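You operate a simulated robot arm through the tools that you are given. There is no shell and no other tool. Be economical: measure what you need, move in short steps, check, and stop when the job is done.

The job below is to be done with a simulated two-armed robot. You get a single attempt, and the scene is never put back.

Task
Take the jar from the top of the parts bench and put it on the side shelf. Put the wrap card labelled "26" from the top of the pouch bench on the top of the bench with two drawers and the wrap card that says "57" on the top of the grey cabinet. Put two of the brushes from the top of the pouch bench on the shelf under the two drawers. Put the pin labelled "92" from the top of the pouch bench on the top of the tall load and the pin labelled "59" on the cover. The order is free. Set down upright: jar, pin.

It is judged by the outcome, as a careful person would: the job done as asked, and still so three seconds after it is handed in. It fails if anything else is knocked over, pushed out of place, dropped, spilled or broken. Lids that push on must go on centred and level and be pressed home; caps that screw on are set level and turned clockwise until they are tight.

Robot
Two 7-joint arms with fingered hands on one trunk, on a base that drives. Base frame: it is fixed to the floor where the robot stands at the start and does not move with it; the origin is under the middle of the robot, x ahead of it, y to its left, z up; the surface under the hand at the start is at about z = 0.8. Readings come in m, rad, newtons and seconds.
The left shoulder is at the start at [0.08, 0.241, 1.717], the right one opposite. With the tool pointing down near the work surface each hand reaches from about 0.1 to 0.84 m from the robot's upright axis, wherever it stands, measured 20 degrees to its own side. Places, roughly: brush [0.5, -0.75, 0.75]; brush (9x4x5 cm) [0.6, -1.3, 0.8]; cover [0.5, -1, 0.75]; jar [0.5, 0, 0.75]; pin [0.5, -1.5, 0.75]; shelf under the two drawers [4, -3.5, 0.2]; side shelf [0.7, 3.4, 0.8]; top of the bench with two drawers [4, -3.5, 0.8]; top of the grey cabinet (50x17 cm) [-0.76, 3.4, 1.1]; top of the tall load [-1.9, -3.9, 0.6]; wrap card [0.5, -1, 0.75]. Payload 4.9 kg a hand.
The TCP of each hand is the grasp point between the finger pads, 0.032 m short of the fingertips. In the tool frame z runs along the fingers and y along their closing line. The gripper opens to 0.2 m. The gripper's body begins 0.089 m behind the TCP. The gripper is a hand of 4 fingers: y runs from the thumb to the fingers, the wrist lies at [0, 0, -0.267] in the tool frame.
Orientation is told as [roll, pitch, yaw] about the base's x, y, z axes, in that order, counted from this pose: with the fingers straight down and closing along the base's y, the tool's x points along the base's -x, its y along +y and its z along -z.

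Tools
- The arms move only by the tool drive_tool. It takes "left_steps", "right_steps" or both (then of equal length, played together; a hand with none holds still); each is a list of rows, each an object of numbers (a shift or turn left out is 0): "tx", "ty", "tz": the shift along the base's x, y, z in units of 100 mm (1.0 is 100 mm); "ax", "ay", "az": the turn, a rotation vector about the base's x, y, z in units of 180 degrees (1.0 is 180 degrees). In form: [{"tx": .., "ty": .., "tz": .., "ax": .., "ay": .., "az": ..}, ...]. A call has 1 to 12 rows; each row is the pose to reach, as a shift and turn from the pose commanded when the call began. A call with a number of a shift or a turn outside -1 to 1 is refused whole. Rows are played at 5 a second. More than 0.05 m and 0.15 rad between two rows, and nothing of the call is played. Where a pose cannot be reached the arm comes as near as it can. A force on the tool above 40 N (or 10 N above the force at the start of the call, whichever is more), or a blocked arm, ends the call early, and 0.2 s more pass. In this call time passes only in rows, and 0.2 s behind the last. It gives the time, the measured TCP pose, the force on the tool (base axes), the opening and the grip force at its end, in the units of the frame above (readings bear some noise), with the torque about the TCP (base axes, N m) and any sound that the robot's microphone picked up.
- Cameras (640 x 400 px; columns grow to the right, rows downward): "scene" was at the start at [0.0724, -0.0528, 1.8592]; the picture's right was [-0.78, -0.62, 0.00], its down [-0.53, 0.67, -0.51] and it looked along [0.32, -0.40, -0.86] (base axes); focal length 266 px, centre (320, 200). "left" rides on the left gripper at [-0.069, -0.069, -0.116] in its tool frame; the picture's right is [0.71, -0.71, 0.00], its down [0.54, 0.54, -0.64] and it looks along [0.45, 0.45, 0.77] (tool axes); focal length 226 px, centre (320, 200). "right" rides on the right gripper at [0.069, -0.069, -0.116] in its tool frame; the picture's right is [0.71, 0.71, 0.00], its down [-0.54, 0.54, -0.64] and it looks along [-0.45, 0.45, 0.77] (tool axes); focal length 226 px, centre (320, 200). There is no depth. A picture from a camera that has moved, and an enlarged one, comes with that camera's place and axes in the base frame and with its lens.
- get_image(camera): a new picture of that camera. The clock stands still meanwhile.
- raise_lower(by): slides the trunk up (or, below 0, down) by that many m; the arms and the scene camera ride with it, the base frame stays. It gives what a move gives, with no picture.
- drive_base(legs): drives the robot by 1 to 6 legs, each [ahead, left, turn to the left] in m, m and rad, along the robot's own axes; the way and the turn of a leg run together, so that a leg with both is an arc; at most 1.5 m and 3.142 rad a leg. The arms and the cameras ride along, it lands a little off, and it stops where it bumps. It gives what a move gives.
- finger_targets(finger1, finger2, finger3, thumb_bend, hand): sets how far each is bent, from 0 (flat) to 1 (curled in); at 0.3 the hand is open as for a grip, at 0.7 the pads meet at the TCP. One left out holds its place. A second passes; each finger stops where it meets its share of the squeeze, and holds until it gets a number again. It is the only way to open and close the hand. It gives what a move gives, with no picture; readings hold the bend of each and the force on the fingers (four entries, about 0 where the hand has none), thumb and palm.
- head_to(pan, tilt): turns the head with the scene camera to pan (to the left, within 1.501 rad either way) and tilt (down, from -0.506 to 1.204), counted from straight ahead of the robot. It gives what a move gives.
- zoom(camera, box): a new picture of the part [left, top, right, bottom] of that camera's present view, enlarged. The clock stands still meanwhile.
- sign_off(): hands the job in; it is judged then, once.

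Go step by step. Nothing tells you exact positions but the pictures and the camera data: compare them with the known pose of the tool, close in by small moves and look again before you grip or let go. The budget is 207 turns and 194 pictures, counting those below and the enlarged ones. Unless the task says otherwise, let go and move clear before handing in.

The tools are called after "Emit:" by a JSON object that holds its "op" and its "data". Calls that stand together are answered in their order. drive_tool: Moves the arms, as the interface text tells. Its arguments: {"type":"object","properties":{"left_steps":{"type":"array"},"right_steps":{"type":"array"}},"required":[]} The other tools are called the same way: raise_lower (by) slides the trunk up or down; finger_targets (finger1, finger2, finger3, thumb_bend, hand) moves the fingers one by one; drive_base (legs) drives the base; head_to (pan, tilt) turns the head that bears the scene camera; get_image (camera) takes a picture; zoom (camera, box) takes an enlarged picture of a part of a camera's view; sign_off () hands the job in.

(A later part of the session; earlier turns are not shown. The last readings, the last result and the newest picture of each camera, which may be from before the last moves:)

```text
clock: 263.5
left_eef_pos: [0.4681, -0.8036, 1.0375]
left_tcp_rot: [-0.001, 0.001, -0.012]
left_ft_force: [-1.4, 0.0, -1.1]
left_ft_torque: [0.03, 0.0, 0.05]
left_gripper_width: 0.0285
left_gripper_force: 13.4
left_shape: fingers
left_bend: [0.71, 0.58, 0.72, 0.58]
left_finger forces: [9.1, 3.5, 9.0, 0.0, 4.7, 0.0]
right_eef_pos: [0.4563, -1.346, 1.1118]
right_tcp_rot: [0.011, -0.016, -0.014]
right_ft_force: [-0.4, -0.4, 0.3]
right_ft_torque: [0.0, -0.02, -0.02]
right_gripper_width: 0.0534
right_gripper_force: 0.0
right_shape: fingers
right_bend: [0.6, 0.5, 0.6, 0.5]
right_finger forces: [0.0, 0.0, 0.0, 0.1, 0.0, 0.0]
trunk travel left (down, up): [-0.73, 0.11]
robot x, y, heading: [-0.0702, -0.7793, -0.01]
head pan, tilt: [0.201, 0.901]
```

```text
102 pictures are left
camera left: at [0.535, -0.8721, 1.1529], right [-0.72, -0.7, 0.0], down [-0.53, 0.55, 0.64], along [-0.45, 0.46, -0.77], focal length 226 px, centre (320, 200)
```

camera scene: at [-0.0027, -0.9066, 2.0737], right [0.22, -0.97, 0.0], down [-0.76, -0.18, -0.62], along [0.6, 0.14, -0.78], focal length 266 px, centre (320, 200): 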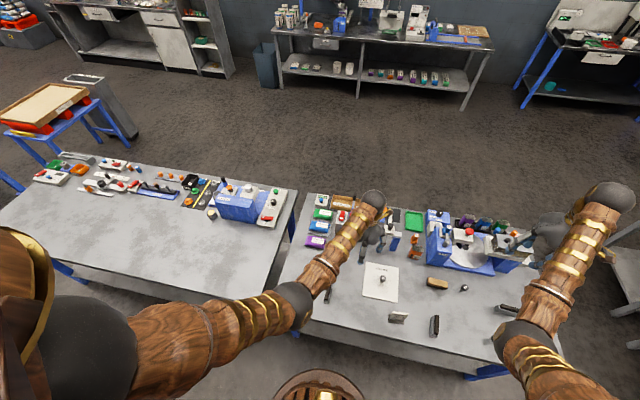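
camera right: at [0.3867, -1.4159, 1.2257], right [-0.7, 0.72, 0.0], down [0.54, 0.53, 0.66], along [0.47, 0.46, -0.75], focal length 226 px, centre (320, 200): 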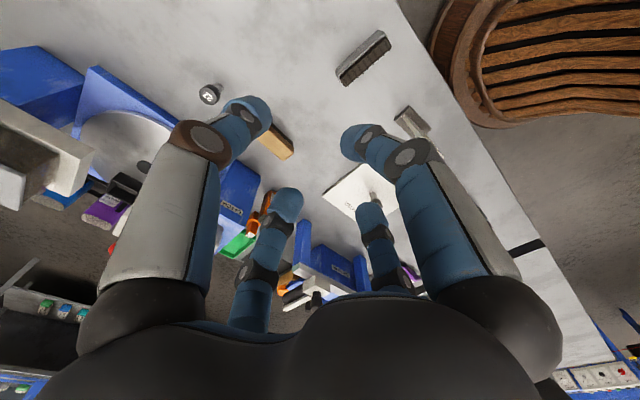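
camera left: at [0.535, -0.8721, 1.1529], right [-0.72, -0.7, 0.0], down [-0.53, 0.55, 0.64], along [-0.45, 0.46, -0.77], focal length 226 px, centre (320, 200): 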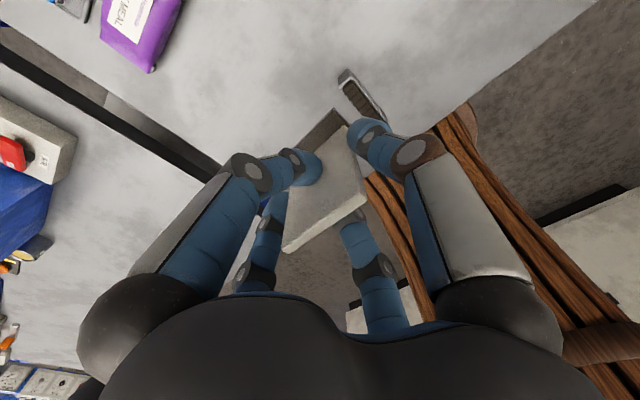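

Card 26 is held. Now drive left 0.5 m to bring the right hand over the left brush (≈0.415,−0.84), lowering partway.

Emit:
{"op": "drive_base", "data": {"legs": [[0, 0.5, 0.01]]}}

Emit:
{"op": "finger_targets", "data": {"hand": "right", "finger1": 0.3, "finger2": 0.48, "finger3": 0.3, "thumb_bend": 0.48}}

Emit:
{"op": "drive_tool", "data": {"right_steps": [{"tx": -0.2, "tz": -0.4}, {"tx": -0.4, "tz": -0.8}, {"tx": -0.4, "tz": -1.0}]}}

Emit:
{"op": "get_image", "data": {"camera": "right"}}

```text
clock: 266.5
left_eef_pos: [0.4684, -0.2903, 1.0362]
left_tcp_rot: [0.002, -0.002, 0.011]
left_ft_force: [-0.6, -0.3, -1.0]
left_ft_torque: [0.03, 0.0, 0.02]
left_gripper_width: 0.0284
left_gripper_force: 13.4
left_shape: fingers
left_bend: [0.71, 0.58, 0.72, 0.58]
left_finger forces: [9.1, 3.4, 9.0, 0.0, 4.5, 0.1]
right_eef_pos: [0.4695, -0.8311, 1.1102]
right_tcp_rot: [0.013, -0.012, 0.012]
right_ft_force: [-0.4, 0.3, 0.8]
right_ft_torque: [-0.02, 0.01, -0.01]
right_gripper_width: 0.0536
right_gripper_force: 0.1
right_shape: fingers
right_bend: [0.6, 0.5, 0.6, 0.5]
right_finger forces: [0.0, 0.0, 0.0, 0.1, 0.0, 0.0]
trunk travel left (down, up): [-0.73, 0.11]
robot x, y, heading: [-0.0697, -0.2735, 0.017]
head pan, tilt: [0.201, 0.901]
```

```text
clock: 267.5
left_eef_pos: [0.4683, -0.2873, 1.0361]
left_tcp_rot: [-0.001, 0.0, 0.012]
left_ft_force: [0.6, 1.0, -0.6]
left_ft_torque: [-0.03, -0.01, 0.0]
left_gripper_width: 0.0286
left_gripper_force: 12.8
left_shape: fingers
left_bend: [0.71, 0.58, 0.72, 0.58]
left_finger forces: [9.1, 3.5, 9.0, 0.1, 4.7, 0.0]
right_eef_pos: [0.4694, -0.8297, 1.1117]
right_tcp_rot: [0.012, -0.015, 0.011]
right_ft_force: [0.4, -0.1, 0.2]
right_ft_torque: [0.0, -0.01, -0.02]
right_gripper_width: 0.1125
right_gripper_force: 0.1
right_shape: fingers
right_bend: [0.3, 0.48, 0.3, 0.48]
right_finger forces: [0.1, 0.0, 0.1, 0.1, 0.0, 0.0]
trunk travel left (down, up): [-0.73, 0.11]
robot x, y, heading: [-0.069, -0.2755, 0.013]
head pan, tilt: [0.201, 0.901]
```

```text
clock: 268.3
left_eef_pos: [0.4687, -0.2878, 1.0346]
left_tcp_rot: [-0.002, 0.001, 0.01]
left_ft_force: [0.3, 0.0, 0.0]
left_ft_torque: [0.01, 0.0, 0.05]
left_gripper_width: 0.0285
left_gripper_force: 13.5
left_shape: fingers
left_bend: [0.71, 0.58, 0.72, 0.58]
left_finger forces: [9.1, 3.5, 9.0, 0.0, 4.6, 0.0]
right_eef_pos: [0.431, -0.8306, 1.0103]
right_tcp_rot: [0.012, -0.011, 0.011]
right_ft_force: [0.6, -0.4, 0.0]
right_ft_torque: [0.04, 0.0, -0.01]
right_gripper_width: 0.1125
right_gripper_force: 0.1
right_shape: fingers
right_bend: [0.3, 0.48, 0.3, 0.48]
right_finger forces: [0.0, 0.0, 0.0, 0.0, 0.0, 0.0]
trunk travel left (down, up): [-0.73, 0.11]
robot x, y, heading: [-0.0679, -0.2759, 0.008]
head pan, tilt: [0.201, 0.901]
```

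```text
101 pictures are left
camera right: at [0.3602, -0.9023, 1.1259], right [-0.72, 0.7, 0.0], down [0.53, 0.54, 0.66], along [0.46, 0.47, -0.75], focal length 226 px, centre (320, 200)
```

right: 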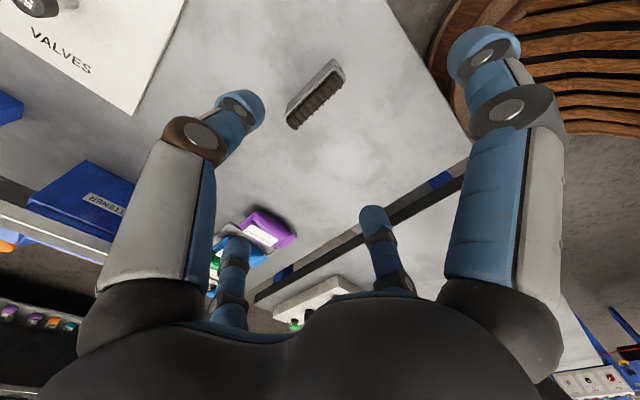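

Emit:
{"op": "zoom", "data": {"camera": "right", "box": [270, 50, 370, 140]}}

```text
4.44 times, centred on (320, 95) of right
camera zoom: at [0.3602, -0.9023, 1.1259], right [-0.72, 0.7, 0.0], down [0.53, 0.54, 0.66], along [0.46, 0.47, -0.75], focal length 1005 px, centre (320, 667)
```

zoom: 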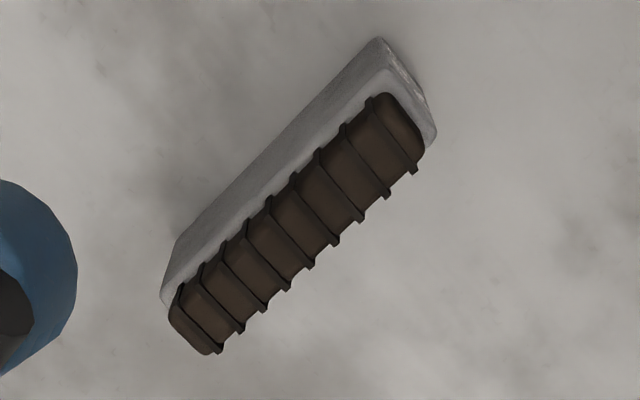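

The brush (≈9×4×5 cm, long axis along x) is centred right under the hand. Lower and grip across its width with thumb and finger2.

Emit:
{"op": "drive_tool", "data": {"right_steps": [{"tz": -0.4}, {"tz": -0.8}, {"tz": -1.0}]}}

Emit:
{"op": "drive_tool", "data": {"right_steps": [{"tz": -0.2}, {"tz": -0.4}, {"tz": -0.56}]}}

Emit:
{"op": "get_image", "data": {"camera": "right"}}

```text
clock: 269.1
left_eef_pos: [0.4699, -0.2867, 1.037]
left_tcp_rot: [-0.001, 0.003, 0.012]
left_ft_force: [-0.1, -0.4, -0.1]
left_ft_torque: [-0.01, 0.04, 0.0]
left_gripper_width: 0.0286
left_gripper_force: 12.9
left_shape: fingers
left_bend: [0.71, 0.58, 0.72, 0.58]
left_finger forces: [9.0, 3.5, 9.0, 0.0, 4.6, 0.0]
right_eef_pos: [0.4296, -0.8301, 0.9108]
right_tcp_rot: [0.012, -0.011, 0.01]
right_ft_force: [0.0, 0.4, 0.5]
right_ft_torque: [0.01, 0.01, -0.01]
right_gripper_width: 0.1123
right_gripper_force: 0.1
right_shape: fingers
right_bend: [0.3, 0.48, 0.3, 0.48]
right_finger forces: [0.1, 0.0, 0.0, 0.0, 0.0, 0.0]
trunk travel left (down, up): [-0.73, 0.11]
robot x, y, heading: [-0.0706, -0.2727, 0.016]
head pan, tilt: [0.201, 0.901]
```

```text
clock: 269.9
left_eef_pos: [0.469, -0.2877, 1.0368]
left_tcp_rot: [-0.002, 0.0, 0.011]
left_ft_force: [-0.6, -0.2, -0.9]
left_ft_torque: [0.01, -0.02, -0.02]
left_gripper_width: 0.0284
left_gripper_force: 12.7
left_shape: fingers
left_bend: [0.71, 0.58, 0.72, 0.58]
left_finger forces: [9.1, 3.5, 8.9, 0.1, 4.6, 0.0]
right_eef_pos: [0.43, -0.8292, 0.856]
right_tcp_rot: [0.011, -0.013, 0.01]
right_ft_force: [-0.4, -0.3, 0.0]
right_ft_torque: [-0.02, -0.03, -0.02]
right_gripper_width: 0.1124
right_gripper_force: 0.1
right_shape: fingers
right_bend: [0.3, 0.48, 0.3, 0.48]
right_finger forces: [0.0, 0.1, 0.0, 0.0, 0.1, 0.0]
trunk travel left (down, up): [-0.73, 0.11]
robot x, y, heading: [-0.0675, -0.2756, 0.012]
head pan, tilt: [0.201, 0.901]
```

```text
99 pictures are left
camera right: at [0.3597, -0.9029, 0.9696], right [-0.71, 0.7, 0.0], down [0.53, 0.54, 0.66], along [0.46, 0.47, -0.75], focal length 226 px, centre (320, 200)
```

right: 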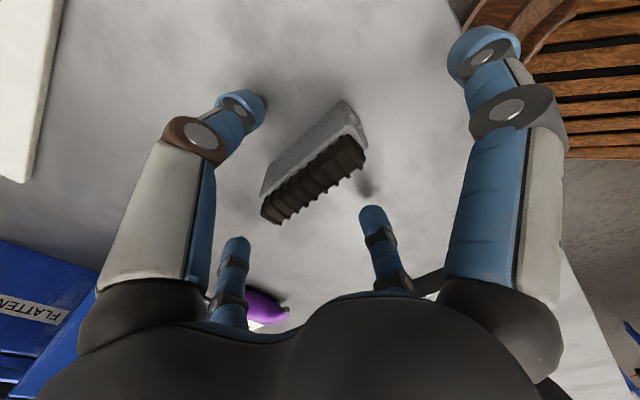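

Emit:
{"op": "finger_targets", "data": {"hand": "right", "finger2": 0.72, "thumb_bend": 0.72}}

Emit:
{"op": "get_image", "data": {"camera": "right"}}

```text
clock: 270.9
left_eef_pos: [0.469, -0.2886, 1.0362]
left_tcp_rot: [0.001, 0.0, 0.011]
left_ft_force: [0.0, 0.0, -0.5]
left_ft_torque: [-0.01, 0.02, 0.0]
left_gripper_width: 0.0287
left_gripper_force: 13.0
left_shape: fingers
left_bend: [0.71, 0.58, 0.72, 0.58]
left_finger forces: [9.1, 3.5, 9.0, 0.1, 4.6, 0.0]
right_eef_pos: [0.4291, -0.8305, 0.855]
right_tcp_rot: [0.014, -0.014, 0.01]
right_ft_force: [0.6, 1.3, 0.7]
right_ft_torque: [-0.01, -0.01, 0.0]
right_gripper_width: 0.0955
right_gripper_force: 9.1
right_shape: fingers
right_bend: [0.3, 0.66, 0.3, 0.68]
right_finger forces: [0.0, 8.9, 0.1, 0.1, 8.6, 0.1]
trunk travel left (down, up): [-0.73, 0.11]
robot x, y, heading: [-0.0698, -0.2759, 0.012]
head pan, tilt: [0.201, 0.901]
```

```text
98 pictures are left
camera right: at [0.3599, -0.9029, 0.9696], right [-0.71, 0.7, 0.0], down [0.53, 0.54, 0.66], along [0.46, 0.47, -0.75], focal length 226 px, centre (320, 200)
```

right: 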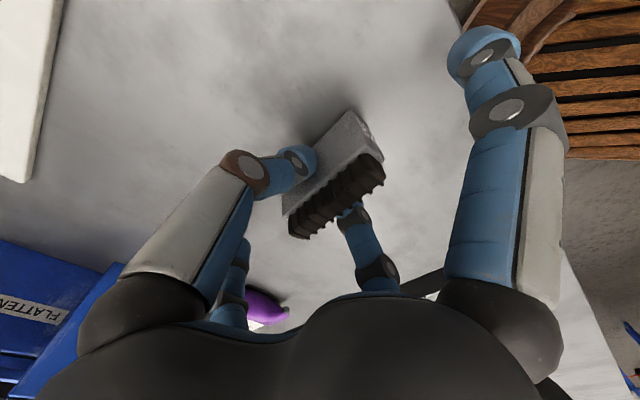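

Emit:
{"op": "finger_targets", "data": {"hand": "right", "finger1": 0.55, "finger2": 0.8, "finger3": 0.55, "thumb_bend": 0.8}}

Emit:
{"op": "drive_tool", "data": {"right_steps": [{"tz": 0.2}, {"tz": 0.6}, {"tz": 1.0}]}}

Emit:
{"op": "drive_tool", "data": {"right_steps": [{"tz": 0.4}, {"tz": 0.8}, {"tz": 1.0}]}}

Emit:
{"op": "get_image", "data": {"camera": "right"}}

```text
clock: 271.9
left_eef_pos: [0.4678, -0.2883, 1.0356]
left_tcp_rot: [-0.001, 0.002, 0.011]
left_ft_force: [-0.5, -0.9, -1.0]
left_ft_torque: [0.01, -0.07, -0.01]
left_gripper_width: 0.0285
left_gripper_force: 12.8
left_shape: fingers
left_bend: [0.71, 0.58, 0.72, 0.58]
left_finger forces: [9.1, 3.6, 9.0, 0.0, 4.6, 0.0]
right_eef_pos: [0.4286, -0.8305, 0.8554]
right_tcp_rot: [0.012, -0.012, 0.012]
right_ft_force: [0.2, -0.4, -0.4]
right_ft_torque: [-0.01, 0.05, 0.03]
right_gripper_width: 0.0416
right_gripper_force: 13.5
right_shape: fingers
right_bend: [0.53, 0.62, 0.55, 0.75]
right_finger forces: [3.5, 11.9, 0.4, 0.0, 11.4, 0.0]
trunk travel left (down, up): [-0.73, 0.11]
robot x, y, heading: [-0.0695, -0.2761, 0.016]
head pan, tilt: [0.201, 0.901]
```

```text
clock: 272.7
left_eef_pos: [0.4673, -0.2871, 1.0359]
left_tcp_rot: [0.0, 0.0, 0.012]
left_ft_force: [-0.8, 0.1, 0.1]
left_ft_torque: [-0.02, 0.04, -0.01]
left_gripper_width: 0.0286
left_gripper_force: 13.0
left_shape: fingers
left_bend: [0.71, 0.58, 0.72, 0.58]
left_finger forces: [9.2, 3.4, 8.9, 0.0, 4.6, 0.0]
right_eef_pos: [0.4291, -0.8299, 0.9573]
right_tcp_rot: [0.012, -0.013, 0.011]
right_ft_force: [-0.4, -0.5, -0.7]
right_ft_torque: [-0.03, -0.02, 0.0]
right_gripper_width: 0.0413
right_gripper_force: 13.9
right_shape: fingers
right_bend: [0.53, 0.62, 0.55, 0.75]
right_finger forces: [3.3, 11.9, 0.5, 0.0, 11.3, 0.1]
trunk travel left (down, up): [-0.73, 0.11]
robot x, y, heading: [-0.0726, -0.2765, 0.012]
head pan, tilt: [0.201, 0.901]
```

```text
clock: 273.5
left_eef_pos: [0.4685, -0.2886, 1.0359]
left_tcp_rot: [-0.001, 0.001, 0.009]
left_ft_force: [-0.6, 0.3, -1.4]
left_ft_torque: [0.02, -0.05, 0.02]
left_gripper_width: 0.0286
left_gripper_force: 13.0
left_shape: fingers
left_bend: [0.71, 0.58, 0.72, 0.58]
left_finger forces: [9.1, 3.5, 9.1, 0.1, 4.6, 0.0]
right_eef_pos: [0.4306, -0.8304, 1.0545]
right_tcp_rot: [0.012, -0.012, 0.011]
right_ft_force: [0.7, 0.4, -1.9]
right_ft_torque: [-0.01, -0.01, 0.04]
right_gripper_width: 0.0412
right_gripper_force: 13.2
right_shape: fingers
right_bend: [0.53, 0.62, 0.55, 0.75]
right_finger forces: [3.3, 11.9, 0.6, 0.0, 11.5, 0.1]
trunk travel left (down, up): [-0.73, 0.11]
robot x, y, heading: [-0.067, -0.2774, 0.015]
head pan, tilt: [0.201, 0.901]
```

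```text
97 pictures are left
camera right: at [0.3606, -0.9029, 1.17], right [-0.71, 0.7, 0.0], down [0.53, 0.54, 0.66], along [0.46, 0.47, -0.75], focal length 226 px, centre (320, 200)
```

right: 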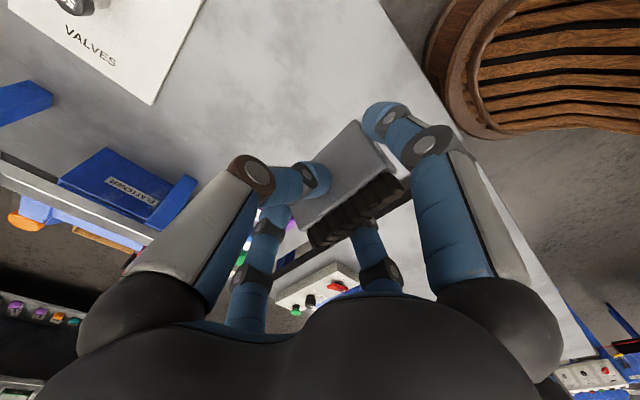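

Brush held. Raise the trunk a little and drive to the two-drawer bench.

Emit:
{"op": "raise_lower", "data": {"by": 0.1}}

Emit:
{"op": "drive_base", "data": {"legs": [[0, -1.05, -0.013], [0, -1.02, 0]]}}

```text
clock: 274.8
left_eef_pos: [0.4688, -0.2887, 1.1352]
left_tcp_rot: [0.001, -0.001, 0.008]
left_ft_force: [0.8, -0.8, 0.5]
left_ft_torque: [0.0, -0.02, 0.0]
left_gripper_width: 0.0285
left_gripper_force: 13.2
left_shape: fingers
left_bend: [0.71, 0.58, 0.72, 0.58]
left_finger forces: [9.1, 3.6, 9.0, 0.0, 4.7, 0.0]
right_eef_pos: [0.4305, -0.8302, 1.1552]
right_tcp_rot: [0.012, -0.013, 0.012]
right_ft_force: [0.1, 0.0, -1.2]
right_ft_torque: [-0.02, 0.02, 0.05]
right_gripper_width: 0.0412
right_gripper_force: 13.0
right_shape: fingers
right_bend: [0.53, 0.62, 0.55, 0.75]
right_finger forces: [3.3, 11.9, 0.5, 0.0, 11.4, 0.0]
trunk travel left (down, up): [-0.83, 0.01]
robot x, y, heading: [-0.0696, -0.2707, 0.018]
head pan, tilt: [0.201, 0.901]
```

```text
clock: 285.1
left_eef_pos: [0.4877, -2.3586, 1.1368]
left_tcp_rot: [0.001, 0.001, 0.011]
left_ft_force: [-0.7, -0.4, -1.1]
left_ft_torque: [-0.01, -0.04, 0.03]
left_gripper_width: 0.0284
left_gripper_force: 13.3
left_shape: fingers
left_bend: [0.71, 0.58, 0.72, 0.58]
left_finger forces: [9.1, 3.6, 8.9, 0.0, 4.6, 0.0]
right_eef_pos: [0.448, -2.9018, 1.1556]
right_tcp_rot: [0.011, -0.014, 0.011]
right_ft_force: [0.2, -0.9, -2.0]
right_ft_torque: [-0.03, 0.02, 0.0]
right_gripper_width: 0.0411
right_gripper_force: 13.5
right_shape: fingers
right_bend: [0.53, 0.62, 0.55, 0.75]
right_finger forces: [3.2, 11.9, 0.6, 0.1, 11.5, 0.1]
trunk travel left (down, up): [-0.83, 0.01]
robot x, y, heading: [-0.0488, -2.3455, 0.009]
head pan, tilt: [0.201, 0.901]
```

Emit:
{"op": "drive_base", "data": {"legs": [[1.3, 0, -0.009], [1.3, 0, 0], [0, -0.9, 0]]}}

Emit:
{"op": "head_to", "data": {"pan": 0.0, "tilt": 0.5}}

Emit:
{"op": "get_image", "data": {"camera": "scene"}}

```text
clock: 302.0
left_eef_pos: [3.0241, -3.3442, 1.1357]
left_tcp_rot: [-0.001, 0.0, -0.057]
left_ft_force: [0.1, 0.2, 0.3]
left_ft_torque: [0.0, 0.02, -0.04]
left_gripper_width: 0.0289
left_gripper_force: 12.7
left_shape: fingers
left_bend: [0.71, 0.58, 0.72, 0.58]
left_finger forces: [9.0, 3.6, 9.1, 0.0, 4.6, 0.1]
right_eef_pos: [2.9465, -3.8815, 1.1564]
right_tcp_rot: [0.009, -0.011, -0.059]
right_ft_force: [0.1, -0.4, -0.1]
right_ft_torque: [-0.01, -0.02, -0.01]
right_gripper_width: 0.0413
right_gripper_force: 13.3
right_shape: fingers
right_bend: [0.53, 0.62, 0.55, 0.75]
right_finger forces: [3.1, 12.0, 0.6, 0.0, 11.6, 0.0]
trunk travel left (down, up): [-0.83, 0.01]
robot x, y, heading: [2.4878, -3.2975, -0.052]
head pan, tilt: [0.201, 0.901]
```

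```text
clock: 302.9
left_eef_pos: [3.0233, -3.3446, 1.1351]
left_tcp_rot: [0.002, 0.0, -0.058]
left_ft_force: [0.4, -0.3, -0.9]
left_ft_torque: [0.0, -0.01, -0.03]
left_gripper_width: 0.0285
left_gripper_force: 13.4
left_shape: fingers
left_bend: [0.71, 0.58, 0.72, 0.58]
left_finger forces: [9.1, 3.5, 9.0, 0.0, 4.6, 0.0]
right_eef_pos: [2.9459, -3.8829, 1.1547]
right_tcp_rot: [0.013, -0.012, -0.061]
right_ft_force: [0.0, -0.6, -2.1]
right_ft_torque: [-0.02, -0.01, -0.02]
right_gripper_width: 0.0415
right_gripper_force: 13.7
right_shape: fingers
right_bend: [0.53, 0.62, 0.55, 0.75]
right_finger forces: [3.2, 12.0, 0.5, 0.0, 11.7, 0.1]
trunk travel left (down, up): [-0.83, 0.01]
robot x, y, heading: [2.4917, -3.2926, -0.059]
head pan, tilt: [0.0, 0.499]
```

```text
96 pictures are left
camera scene: at [2.6085, -3.3011, 2.1074], right [-0.06, -1.0, 0.0], down [-0.48, 0.03, -0.88], along [0.88, -0.05, -0.48], focal length 266 px, centre (320, 200)
```

scene: 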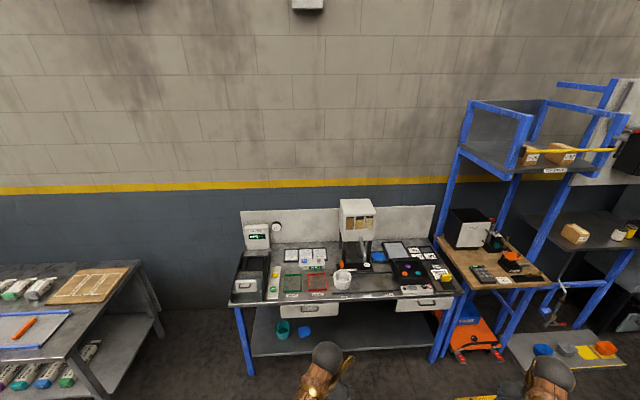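

Emit:
{"op": "zoom", "data": {"camera": "scene", "box": [220, 190, 480, 370]}}

```text
2.22 times, centred on (350, 280) of scene
camera zoom: at [2.6085, -3.3011, 2.1074], right [-0.06, -1.0, 0.0], down [-0.48, 0.03, -0.88], along [0.88, -0.05, -0.48], focal length 592 px, centre (253, 22)
```

zoom: 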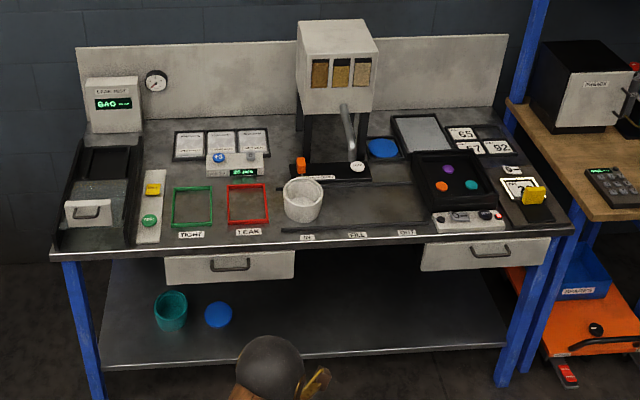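

Emit:
{"op": "zoom", "data": {"camera": "scene", "box": [320, 230, 460, 310]}}

Emit:
{"op": "zoom", "data": {"camera": "scene", "box": [230, 220, 370, 310]}}

```text
4.57 times, centred on (390, 270) of scene
camera zoom: at [2.6085, -3.3011, 2.1074], right [-0.06, -1.0, 0.0], down [-0.48, 0.03, -0.88], along [0.88, -0.05, -0.48], focal length 1218 px, centre (0, -120)
```

zoom: 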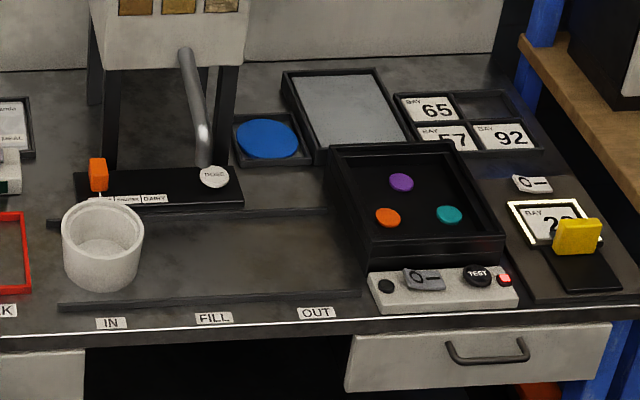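

```text
4.44 times, centred on (300, 265) of scene
camera zoom: at [2.6085, -3.3011, 2.1074], right [-0.06, -1.0, 0.0], down [-0.48, 0.03, -0.88], along [0.88, -0.05, -0.48], focal length 1184 px, centre (409, -89)
```

zoom: 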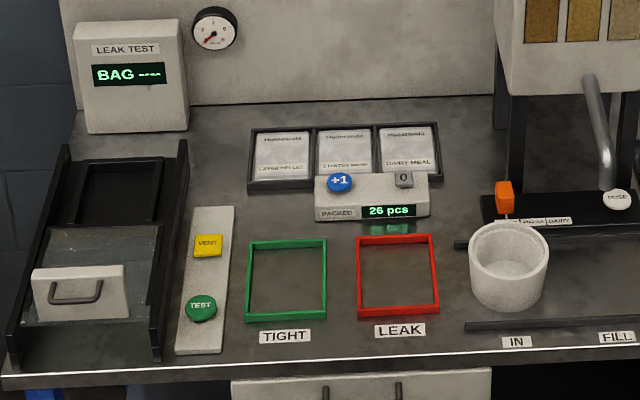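

The bench top has a free lane between the IN/OUT rails right of the bucket (≈(3.855,−3.80)). To keep the right hand clear of the rack at the right, I'll approach turned about 0.6 rad to the right and extend the left arm.

Emit:
{"op": "drive_base", "data": {"legs": [[0.6, 0, 0], [0, 0, -0.54]]}}

Emit:
{"op": "drive_tool", "data": {"left_steps": [{"tx": 0.3, "ty": -0.2}, {"tx": 0.6, "ty": -0.4}, {"tx": 0.9, "ty": -0.6}]}}

Emit:
{"op": "head_to", "data": {"pan": 0.3, "tilt": 0.7}}

Emit:
{"op": "get_image", "data": {"camera": "scene"}}

```text
clock: 307.8
left_eef_pos: [3.5224, -3.6486, 1.1353]
left_tcp_rot: [0.001, 0.002, -0.603]
left_ft_force: [-0.6, -0.5, -0.3]
left_ft_torque: [0.03, 0.01, -0.02]
left_gripper_width: 0.0286
left_gripper_force: 12.8
left_shape: fingers
left_bend: [0.71, 0.58, 0.72, 0.58]
left_finger forces: [8.9, 3.5, 8.9, 0.0, 4.5, 0.0]
right_eef_pos: [3.1784, -4.0706, 1.1557]
right_tcp_rot: [0.009, -0.013, -0.603]
right_ft_force: [0.0, 0.2, -1.8]
right_ft_torque: [-0.04, 0.04, 0.01]
right_gripper_width: 0.0414
right_gripper_force: 13.1
right_shape: fingers
right_bend: [0.53, 0.62, 0.55, 0.75]
right_finger forces: [3.1, 11.8, 0.6, 0.0, 11.4, 0.0]
trunk travel left (down, up): [-0.83, 0.01]
robot x, y, heading: [3.0931, -3.3299, -0.602]
head pan, tilt: [0.0, 0.499]
```

```text
clock: 308.6
left_eef_pos: [3.6143, -3.7094, 1.1322]
left_tcp_rot: [0.003, 0.003, -0.604]
left_ft_force: [0.0, -0.6, -0.8]
left_ft_torque: [0.03, 0.03, 0.0]
left_gripper_width: 0.0285
left_gripper_force: 12.9
left_shape: fingers
left_bend: [0.71, 0.58, 0.72, 0.58]
left_finger forces: [9.0, 3.5, 8.9, 0.0, 4.6, 0.0]
right_eef_pos: [3.1785, -4.0714, 1.1552]
right_tcp_rot: [0.013, -0.012, -0.604]
right_ft_force: [-0.7, 0.8, -0.8]
right_ft_torque: [-0.02, -0.01, 0.0]
right_gripper_width: 0.041
right_gripper_force: 13.4
right_shape: fingers
right_bend: [0.53, 0.62, 0.55, 0.75]
right_finger forces: [3.1, 11.8, 0.6, 0.0, 11.5, 0.1]
trunk travel left (down, up): [-0.83, 0.01]
robot x, y, heading: [3.0895, -3.3269, -0.608]
head pan, tilt: [0.0, 0.499]
```

```text
clock: 309.4
left_eef_pos: [3.6125, -3.7103, 1.134]
left_tcp_rot: [-0.001, 0.003, -0.603]
left_ft_force: [0.5, -0.1, -1.2]
left_ft_torque: [0.03, 0.03, 0.03]
left_gripper_width: 0.0283
left_gripper_force: 12.2
left_shape: fingers
left_bend: [0.71, 0.58, 0.72, 0.58]
left_finger forces: [9.1, 3.5, 8.7, 0.0, 4.6, 0.0]
right_eef_pos: [3.177, -4.0704, 1.1548]
right_tcp_rot: [0.013, -0.012, -0.605]
right_ft_force: [-0.2, 0.2, -1.3]
right_ft_torque: [-0.03, 0.0, 0.01]
right_gripper_width: 0.041
right_gripper_force: 13.7
right_shape: fingers
right_bend: [0.53, 0.62, 0.55, 0.75]
right_finger forces: [3.0, 11.7, 0.5, 0.0, 11.6, 0.0]
trunk travel left (down, up): [-0.83, 0.01]
robot x, y, heading: [3.0904, -3.3275, -0.608]
head pan, tilt: [0.3, 0.7]
```

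```text
92 pictures are left
camera scene: at [3.1965, -3.3708, 2.0898], right [-0.3, -0.95, 0.0], down [-0.61, 0.19, -0.77], along [0.73, -0.23, -0.64], focal length 266 px, centre (320, 200)
```

scene: 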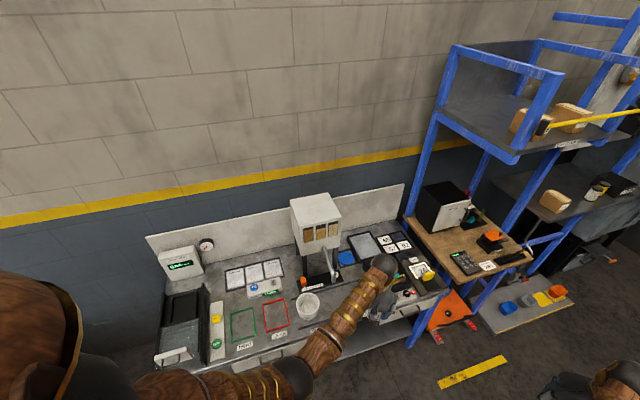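

Emit:
{"op": "drive_base", "data": {"legs": [[0.173, 0.083, 0]]}}

Emit:
{"op": "get_image", "data": {"camera": "left"}}

Emit:
{"op": "get_image", "data": {"camera": "scene"}}

```text
clock: 311.0
left_eef_pos: [3.7992, -3.7405, 1.1352]
left_tcp_rot: [0.001, -0.003, -0.607]
left_ft_force: [-1.6, -0.2, 0.2]
left_ft_torque: [0.03, -0.04, -0.02]
left_gripper_width: 0.0287
left_gripper_force: 13.2
left_shape: fingers
left_bend: [0.71, 0.58, 0.72, 0.58]
left_finger forces: [8.9, 3.5, 8.9, 0.0, 4.7, 0.1]
right_eef_pos: [3.3622, -4.1, 1.1562]
right_tcp_rot: [0.014, -0.016, -0.605]
right_ft_force: [-0.5, -0.2, -1.1]
right_ft_torque: [0.02, -0.05, -0.01]
right_gripper_width: 0.0413
right_gripper_force: 13.6
right_shape: fingers
right_bend: [0.53, 0.62, 0.55, 0.75]
right_finger forces: [3.1, 11.8, 0.7, 0.0, 11.6, 0.0]
trunk travel left (down, up): [-0.83, 0.01]
robot x, y, heading: [3.2797, -3.36, -0.601]
head pan, tilt: [0.3, 0.7]
```

```text
91 pictures are left
camera left: at [3.815, -3.836, 1.2518], right [-0.98, -0.18, 0.0], down [-0.14, 0.75, 0.64], along [-0.11, 0.63, -0.77], focal length 226 px, centre (320, 200)
```

left: 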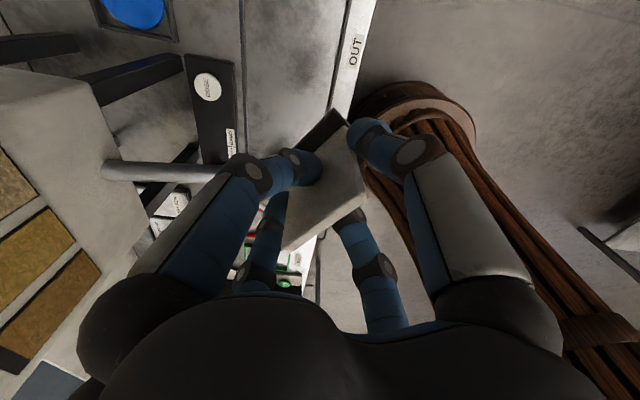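

```text
90 pictures are left
camera scene: at [3.38, -3.4003, 2.0902], right [-0.3, -0.95, 0.0], down [-0.61, 0.19, -0.77], along [0.73, -0.23, -0.64], focal length 266 px, centre (320, 200)
```

scene: 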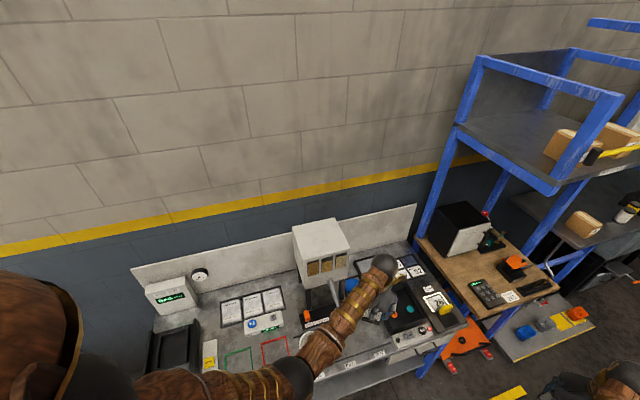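

Shift to (3.838,−3.80) and lower toward the lane.

Emit:
{"op": "drive_tool", "data": {"left_steps": [{"tx": 0.2, "ty": -0.3}, {"tx": 0.39, "ty": -0.6}, {"tx": 0.39, "ty": -0.6, "tz": -0.4}, {"tx": 0.39, "ty": -0.6, "tz": -0.8}, {"tx": 0.39, "ty": -0.6, "tz": -1.0}]}}

Emit:
{"op": "get_image", "data": {"camera": "left"}}

Emit:
{"op": "zoom", "data": {"camera": "scene", "box": [270, 210, 450, 380]}}

```text
clock: 312.2
left_eef_pos: [3.843, -3.8031, 1.0335]
left_tcp_rot: [0.003, 0.002, -0.606]
left_ft_force: [-0.1, -0.5, -1.3]
left_ft_torque: [0.01, 0.02, 0.03]
left_gripper_width: 0.0286
left_gripper_force: 12.7
left_shape: fingers
left_bend: [0.71, 0.58, 0.72, 0.58]
left_finger forces: [8.9, 3.5, 8.5, 0.0, 4.6, 0.0]
right_eef_pos: [3.3674, -4.1037, 1.1539]
right_tcp_rot: [0.013, -0.011, -0.606]
right_ft_force: [-0.6, 0.4, -1.2]
right_ft_torque: [0.0, 0.05, 0.01]
right_gripper_width: 0.041
right_gripper_force: 13.7
right_shape: fingers
right_bend: [0.53, 0.62, 0.55, 0.75]
right_finger forces: [3.1, 11.8, 0.6, 0.0, 11.7, 0.0]
trunk travel left (down, up): [-0.83, 0.01]
robot x, y, heading: [3.2814, -3.3589, -0.604]
head pan, tilt: [0.3, 0.7]
```

```text
89 pictures are left
camera left: at [3.8585, -3.8998, 1.1496], right [-0.98, -0.18, 0.0], down [-0.14, 0.75, 0.64], along [-0.12, 0.63, -0.76], focal length 226 px, centre (320, 200)
```

left: 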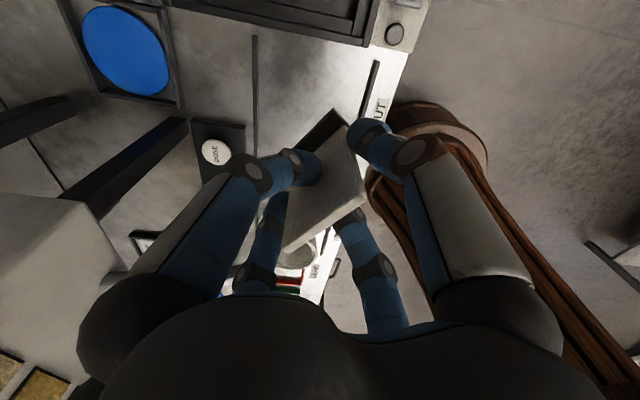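

```text
2.35 times, centred on (360, 295) of scene
camera zoom: at [3.3888, -3.4046, 2.0896], right [-0.3, -0.95, 0.0], down [-0.62, 0.19, -0.76], along [0.73, -0.23, -0.65], focal length 627 px, centre (226, -24)
```

zoom: 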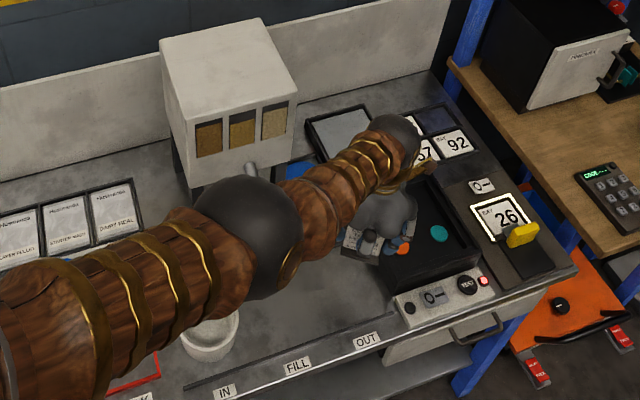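

Centred in the lane. Continue down in fine steps.

Emit:
{"op": "drive_tool", "data": {"left_steps": [{"tz": -0.4}, {"tz": -0.8}, {"tz": -0.95}]}}

Emit:
{"op": "drive_tool", "data": {"left_steps": [{"tz": -0.03}, {"tz": -0.06}, {"tz": -0.09}, {"tz": -0.12}, {"tz": -0.15}, {"tz": -0.18}, {"tz": -0.21}, {"tz": -0.24}, {"tz": -0.27}, {"tz": -0.3}]}}

Emit:
{"op": "get_image", "data": {"camera": "left"}}

```text
clock: 313.0
left_eef_pos: [3.8202, -3.7794, 0.9973]
left_tcp_rot: [0.0, -0.001, -0.605]
left_ft_force: [0.2, -0.2, -0.4]
left_ft_torque: [0.0, -0.04, -0.02]
left_gripper_width: 0.0284
left_gripper_force: 12.2
left_shape: fingers
left_bend: [0.71, 0.58, 0.72, 0.58]
left_finger forces: [9.0, 3.7, 8.5, 0.0, 4.7, 0.0]
left hand out of reach, approached as far as the arm can: row 1, 2, 3
right_eef_pos: [3.3658, -4.1006, 1.1539]
right_tcp_rot: [0.014, -0.013, -0.608]
right_ft_force: [-0.8, 0.2, -0.9]
right_ft_torque: [0.0, 0.03, 0.02]
right_gripper_width: 0.0413
right_gripper_force: 13.6
right_shape: fingers
right_bend: [0.53, 0.62, 0.55, 0.75]
right_finger forces: [3.1, 11.9, 0.6, 0.1, 11.6, 0.0]
trunk travel left (down, up): [-0.83, 0.01]
robot x, y, heading: [3.2801, -3.36, -0.604]
head pan, tilt: [0.3, 0.7]
```

```text
clock: 315.2
left_eef_pos: [3.8157, -3.7651, 0.9766]
left_tcp_rot: [0.0, -0.001, -0.606]
left_ft_force: [0.1, 0.2, -0.4]
left_ft_torque: [0.02, 0.02, 0.0]
left_gripper_width: 0.0284
left_gripper_force: 12.9
left_shape: fingers
left_bend: [0.71, 0.58, 0.72, 0.58]
left_finger forces: [8.9, 3.6, 8.6, 0.0, 4.7, 0.0]
left hand out of reach, approached as far as the arm can: row 3, 4, 5, 6, 7, 8, 9, 10
right_eef_pos: [3.3682, -4.1008, 1.1545]
right_tcp_rot: [0.012, -0.012, -0.605]
right_ft_force: [0.2, -0.7, -1.0]
right_ft_torque: [-0.02, 0.02, 0.03]
right_gripper_width: 0.041
right_gripper_force: 14.1
right_shape: fingers
right_bend: [0.53, 0.62, 0.55, 0.75]
right_finger forces: [3.1, 12.0, 0.7, 0.0, 11.6, 0.0]
trunk travel left (down, up): [-0.83, 0.01]
robot x, y, heading: [3.2809, -3.359, -0.606]
head pan, tilt: [0.3, 0.7]
```

```text
87 pictures are left
camera left: at [3.8312, -3.8617, 1.0932], right [-0.98, -0.18, 0.0], down [-0.14, 0.75, 0.64], along [-0.11, 0.63, -0.77], focal length 226 px, centre (320, 200)
```

left: 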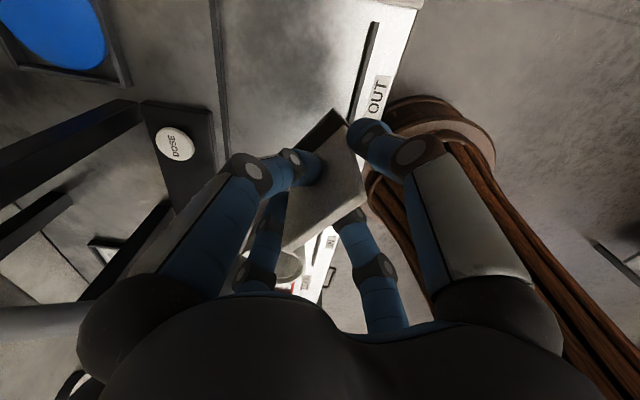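

The arm ran out of downward reach; lower with the trunk instead.

Emit:
{"op": "raise_lower", "data": {"by": -0.045}}

Emit:
{"op": "drive_tool", "data": {"left_steps": [{"tx": 0.1, "ty": -0.17}, {"tx": 0.2, "ty": -0.33}]}}

Emit:
{"op": "get_image", "data": {"camera": "left"}}

```text
clock: 316.1
left_eef_pos: [3.8159, -3.767, 0.932]
left_tcp_rot: [0.001, -0.001, -0.604]
left_ft_force: [0.2, 0.1, -1.3]
left_ft_torque: [0.01, -0.02, 0.0]
left_gripper_width: 0.0283
left_gripper_force: 12.9
left_shape: fingers
left_bend: [0.71, 0.58, 0.72, 0.58]
left_finger forces: [8.8, 3.6, 8.5, 0.0, 4.7, 0.0]
right_eef_pos: [3.3674, -4.1007, 1.1098]
right_tcp_rot: [0.012, -0.013, -0.606]
right_ft_force: [-0.8, -0.1, -1.2]
right_ft_torque: [0.0, 0.01, -0.01]
right_gripper_width: 0.0411
right_gripper_force: 14.2
right_shape: fingers
right_bend: [0.53, 0.62, 0.55, 0.75]
right_finger forces: [3.1, 12.0, 0.6, 0.0, 11.7, 0.1]
trunk travel left (down, up): [-0.785, 0.055]
robot x, y, heading: [3.2819, -3.3579, -0.611]
head pan, tilt: [0.3, 0.7]
```

```text
clock: 316.6
left_eef_pos: [3.8216, -3.7716, 0.941]
left_tcp_rot: [0.0, 0.001, -0.605]
left_ft_force: [-0.1, 0.2, -1.0]
left_ft_torque: [0.0, 0.01, 0.0]
left_gripper_width: 0.0285
left_gripper_force: 13.3
left_shape: fingers
left_bend: [0.71, 0.58, 0.72, 0.58]
left_finger forces: [8.8, 3.7, 8.4, 0.0, 4.7, 0.0]
left hand out of reach, approached as far as the arm can: row 1, 2
right_eef_pos: [3.3664, -4.102, 1.1098]
right_tcp_rot: [0.012, -0.012, -0.605]
right_ft_force: [-0.3, 0.4, -0.4]
right_ft_torque: [-0.05, 0.0, 0.0]
right_gripper_width: 0.041
right_gripper_force: 13.2
right_shape: fingers
right_bend: [0.53, 0.62, 0.55, 0.75]
right_finger forces: [3.0, 11.9, 0.6, 0.1, 11.6, 0.0]
trunk travel left (down, up): [-0.785, 0.055]
robot x, y, heading: [3.2815, -3.3611, -0.603]
head pan, tilt: [0.3, 0.7]
```

```text
86 pictures are left
camera left: at [3.8377, -3.8685, 1.0577], right [-0.98, -0.18, 0.0], down [-0.14, 0.75, 0.64], along [-0.11, 0.63, -0.77], focal length 226 px, centre (320, 200)
```

left: 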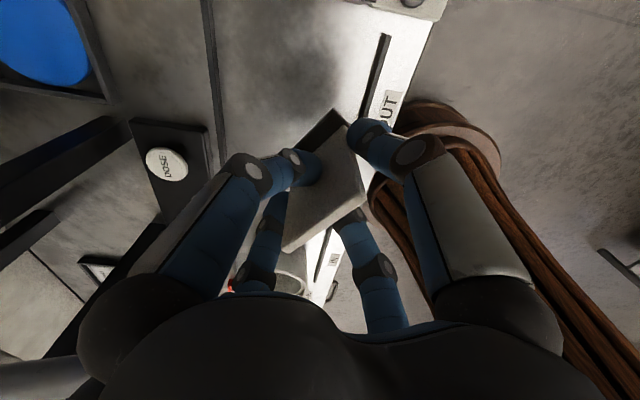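

Clear of the rail. Lower by trunk in small moves.

Emit:
{"op": "raise_lower", "data": {"by": -0.025}}

Emit:
{"op": "raise_lower", "data": {"by": -0.01}}

Emit:
{"op": "get_image", "data": {"camera": "left"}}

```text
clock: 317.4
left_eef_pos: [3.8229, -3.7735, 0.9165]
left_tcp_rot: [0.0, 0.001, -0.606]
left_ft_force: [-1.3, -0.7, -0.8]
left_ft_torque: [-0.05, -0.04, -0.02]
left_gripper_width: 0.0286
left_gripper_force: 12.9
left_shape: fingers
left_bend: [0.71, 0.58, 0.72, 0.58]
left_finger forces: [8.8, 3.7, 8.5, 0.0, 4.7, 0.1]
right_eef_pos: [3.3674, -4.1018, 1.0851]
right_tcp_rot: [0.011, -0.011, -0.606]
right_ft_force: [0.4, 1.0, -1.4]
right_ft_torque: [-0.03, -0.01, 0.01]
right_gripper_width: 0.0409
right_gripper_force: 13.3
right_shape: fingers
right_bend: [0.53, 0.62, 0.55, 0.75]
right_finger forces: [3.1, 11.9, 0.6, 0.1, 11.6, 0.0]
trunk travel left (down, up): [-0.76, 0.08]
robot x, y, heading: [3.2797, -3.3594, -0.605]
head pan, tilt: [0.3, 0.7]
```

```text
clock: 317.9
left_eef_pos: [3.8221, -3.7728, 0.9043]
left_tcp_rot: [0.0, 0.002, -0.606]
left_ft_force: [0.8, -0.5, -0.6]
left_ft_torque: [0.01, -0.02, 0.01]
left_gripper_width: 0.0285
left_gripper_force: 12.5
left_shape: fingers
left_bend: [0.71, 0.58, 0.72, 0.58]
left_finger forces: [8.8, 3.5, 8.5, 0.0, 4.7, 0.0]
right_eef_pos: [3.3659, -4.1029, 1.0748]
right_tcp_rot: [0.011, -0.014, -0.605]
right_ft_force: [-1.0, -0.1, -1.0]
right_ft_torque: [-0.02, -0.02, -0.01]
right_gripper_width: 0.0408
right_gripper_force: 13.7
right_shape: fingers
right_bend: [0.53, 0.62, 0.55, 0.75]
right_finger forces: [3.1, 11.9, 0.7, 0.0, 11.6, 0.0]
trunk travel left (down, up): [-0.75, 0.09]
robot x, y, heading: [3.2829, -3.36, -0.604]
head pan, tilt: [0.3, 0.7]
```

```text
85 pictures are left
camera left: at [3.8379, -3.8689, 1.0222], right [-0.98, -0.18, 0.0], down [-0.14, 0.75, 0.64], along [-0.11, 0.63, -0.77], focal length 226 px, centre (320, 200)
```

left: 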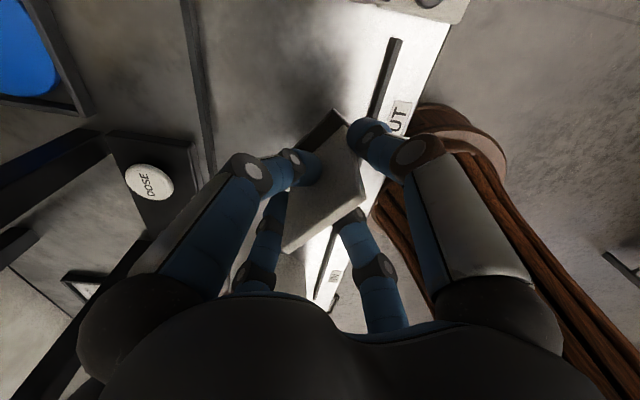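

Emit:
{"op": "raise_lower", "data": {"by": -0.008}}

Emit:
{"op": "raise_lower", "data": {"by": -0.007}}

Emit:
{"op": "raise_lower", "data": {"by": -0.006}}

Emit:
{"op": "get_image", "data": {"camera": "left"}}

```text
clock: 318.5
left_eef_pos: [3.8213, -3.7738, 0.8982]
left_tcp_rot: [0.001, 0.0, -0.605]
left_ft_force: [-0.2, 0.0, -0.7]
left_ft_torque: [-0.01, 0.0, 0.0]
left_gripper_width: 0.0284
left_gripper_force: 12.7
left_shape: fingers
left_bend: [0.71, 0.58, 0.72, 0.58]
left_finger forces: [8.8, 3.7, 8.5, 0.0, 4.7, 0.0]
right_eef_pos: [3.3672, -4.1031, 1.0666]
right_tcp_rot: [0.012, -0.012, -0.605]
right_ft_force: [0.6, 0.4, -0.4]
right_ft_torque: [-0.02, 0.04, 0.01]
right_gripper_width: 0.0412
right_gripper_force: 13.4
right_shape: fingers
right_bend: [0.53, 0.62, 0.55, 0.75]
right_finger forces: [3.2, 11.9, 0.7, 0.1, 11.6, 0.0]
trunk travel left (down, up): [-0.742, 0.098]
robot x, y, heading: [3.2829, -3.36, -0.606]
head pan, tilt: [0.3, 0.7]
```

```text
clock: 319.1
left_eef_pos: [3.8211, -3.7742, 0.8929]
left_tcp_rot: [-0.002, 0.0, -0.606]
left_ft_force: [0.6, 0.3, -0.6]
left_ft_torque: [-0.03, -0.03, 0.0]
left_gripper_width: 0.0286
left_gripper_force: 13.5
left_shape: fingers
left_bend: [0.71, 0.58, 0.72, 0.58]
left_finger forces: [8.8, 3.6, 8.5, 0.1, 4.8, 0.0]
right_eef_pos: [3.3673, -4.1014, 1.0596]
right_tcp_rot: [0.013, -0.013, -0.605]
right_ft_force: [0.1, 0.0, -1.5]
right_ft_torque: [0.03, 0.02, 0.01]
right_gripper_width: 0.0411
right_gripper_force: 13.4
right_shape: fingers
right_bend: [0.53, 0.62, 0.55, 0.75]
right_finger forces: [3.1, 11.9, 0.7, 0.1, 11.6, 0.0]
trunk travel left (down, up): [-0.735, 0.105]
robot x, y, heading: [3.2818, -3.3619, -0.606]
head pan, tilt: [0.3, 0.7]
```

```text
clock: 319.6
left_eef_pos: [3.8204, -3.7734, 0.8851]
left_tcp_rot: [0.0, 0.0, -0.606]
left_ft_force: [-0.1, -1.0, -1.4]
left_ft_torque: [0.0, 0.01, 0.03]
left_gripper_width: 0.0284
left_gripper_force: 12.6
left_shape: fingers
left_bend: [0.71, 0.58, 0.72, 0.58]
left_finger forces: [8.8, 3.6, 8.5, 0.1, 4.7, 0.0]
right_eef_pos: [3.366, -4.1016, 1.0544]
right_tcp_rot: [0.013, -0.011, -0.605]
right_ft_force: [0.6, -0.3, -1.0]
right_ft_torque: [0.0, -0.01, 0.01]
right_gripper_width: 0.0411
right_gripper_force: 13.3
right_shape: fingers
right_bend: [0.53, 0.62, 0.55, 0.75]
right_finger forces: [3.1, 12.0, 0.7, 0.1, 11.5, 0.0]
trunk travel left (down, up): [-0.729, 0.111]
robot x, y, heading: [3.2801, -3.3591, -0.606]
head pan, tilt: [0.3, 0.7]
```

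```text
84 pictures are left
camera left: at [3.8375, -3.8683, 1.0015], right [-0.98, -0.18, 0.0], down [-0.14, 0.75, 0.64], along [-0.11, 0.63, -0.77], focal length 226 px, centre (320, 200)
```

left: 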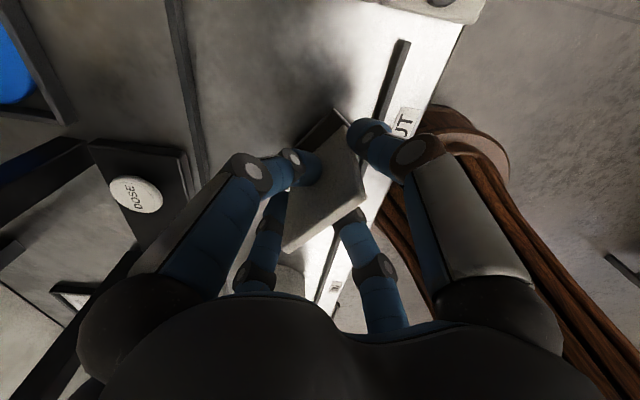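

Emit:
{"op": "raise_lower", "data": {"by": -0.006}}

Emit:
{"op": "raise_lower", "data": {"by": -0.005}}

Emit:
{"op": "raise_lower", "data": {"by": -0.004}}

Emit:
{"op": "get_image", "data": {"camera": "left"}}

```text
clock: 320.2
left_eef_pos: [3.8224, -3.773, 0.8802]
left_tcp_rot: [-0.001, 0.0, -0.606]
left_ft_force: [0.7, -0.8, -0.4]
left_ft_torque: [-0.01, 0.02, 0.01]
left_gripper_width: 0.0285
left_gripper_force: 12.7
left_shape: fingers
left_bend: [0.71, 0.58, 0.72, 0.58]
left_finger forces: [8.8, 3.7, 8.5, 0.0, 4.7, 0.0]
right_eef_pos: [3.3669, -4.1027, 1.0482]
right_tcp_rot: [0.011, -0.012, -0.605]
right_ft_force: [0.2, -0.5, -0.7]
right_ft_torque: [-0.03, 0.03, -0.03]
right_gripper_width: 0.0415
right_gripper_force: 13.6
right_shape: fingers
right_bend: [0.53, 0.62, 0.55, 0.75]
right_finger forces: [3.2, 11.8, 0.7, 0.0, 11.6, 0.0]
trunk travel left (down, up): [-0.723, 0.117]
robot x, y, heading: [3.2827, -3.3559, -0.604]
head pan, tilt: [0.3, 0.7]
```

```text
clock: 320.7
left_eef_pos: [3.821, -3.7738, 0.8759]
left_tcp_rot: [-0.001, 0.001, -0.606]
left_ft_force: [0.5, -0.6, -0.8]
left_ft_torque: [0.0, -0.01, 0.0]
left_gripper_width: 0.0285
left_gripper_force: 13.4
left_shape: fingers
left_bend: [0.71, 0.58, 0.72, 0.58]
left_finger forces: [8.9, 3.7, 8.5, 0.1, 4.7, 0.0]
right_eef_pos: [3.3659, -4.1013, 1.043]
right_tcp_rot: [0.013, -0.01, -0.605]
right_ft_force: [0.3, -0.3, -0.9]
right_ft_torque: [0.01, -0.01, 0.02]
right_gripper_width: 0.0413
right_gripper_force: 13.5
right_shape: fingers
right_bend: [0.53, 0.62, 0.55, 0.75]
right_finger forces: [3.1, 11.9, 0.7, 0.1, 11.6, 0.0]
trunk travel left (down, up): [-0.718, 0.122]
robot x, y, heading: [3.2802, -3.3594, -0.604]
head pan, tilt: [0.3, 0.7]
```

```text
clock: 321.2
left_eef_pos: [3.8216, -3.7732, 0.8724]
left_tcp_rot: [0.0, -0.003, -0.606]
left_ft_force: [-0.3, 1.4, 15.3]
left_ft_torque: [0.0, -0.02, 0.0]
left_gripper_width: 0.0284
left_gripper_force: 17.1
left_shape: fingers
left_bend: [0.72, 0.58, 0.72, 0.58]
left_finger forces: [12.2, 4.5, 12.5, 0.0, 4.9, 0.0]
right_eef_pos: [3.3656, -4.1004, 1.0389]
right_tcp_rot: [0.011, -0.014, -0.607]
right_ft_force: [0.3, -1.0, -1.5]
right_ft_torque: [-0.01, 0.03, 0.01]
right_gripper_width: 0.0411
right_gripper_force: 13.9
right_shape: fingers
right_bend: [0.53, 0.62, 0.55, 0.75]
right_finger forces: [3.1, 11.9, 0.7, 0.0, 11.6, 0.1]
trunk travel left (down, up): [-0.714, 0.126]
robot x, y, heading: [3.2802, -3.3563, -0.607]
head pan, tilt: [0.3, 0.7]
```

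```text
83 pictures are left
camera left: at [3.8372, -3.8682, 0.9892], right [-0.98, -0.18, 0.0], down [-0.14, 0.76, 0.64], along [-0.11, 0.63, -0.77], focal length 226 px, centre (320, 200)
```

left: 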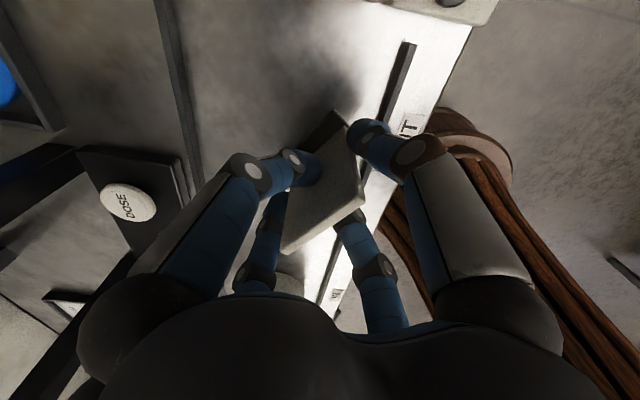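

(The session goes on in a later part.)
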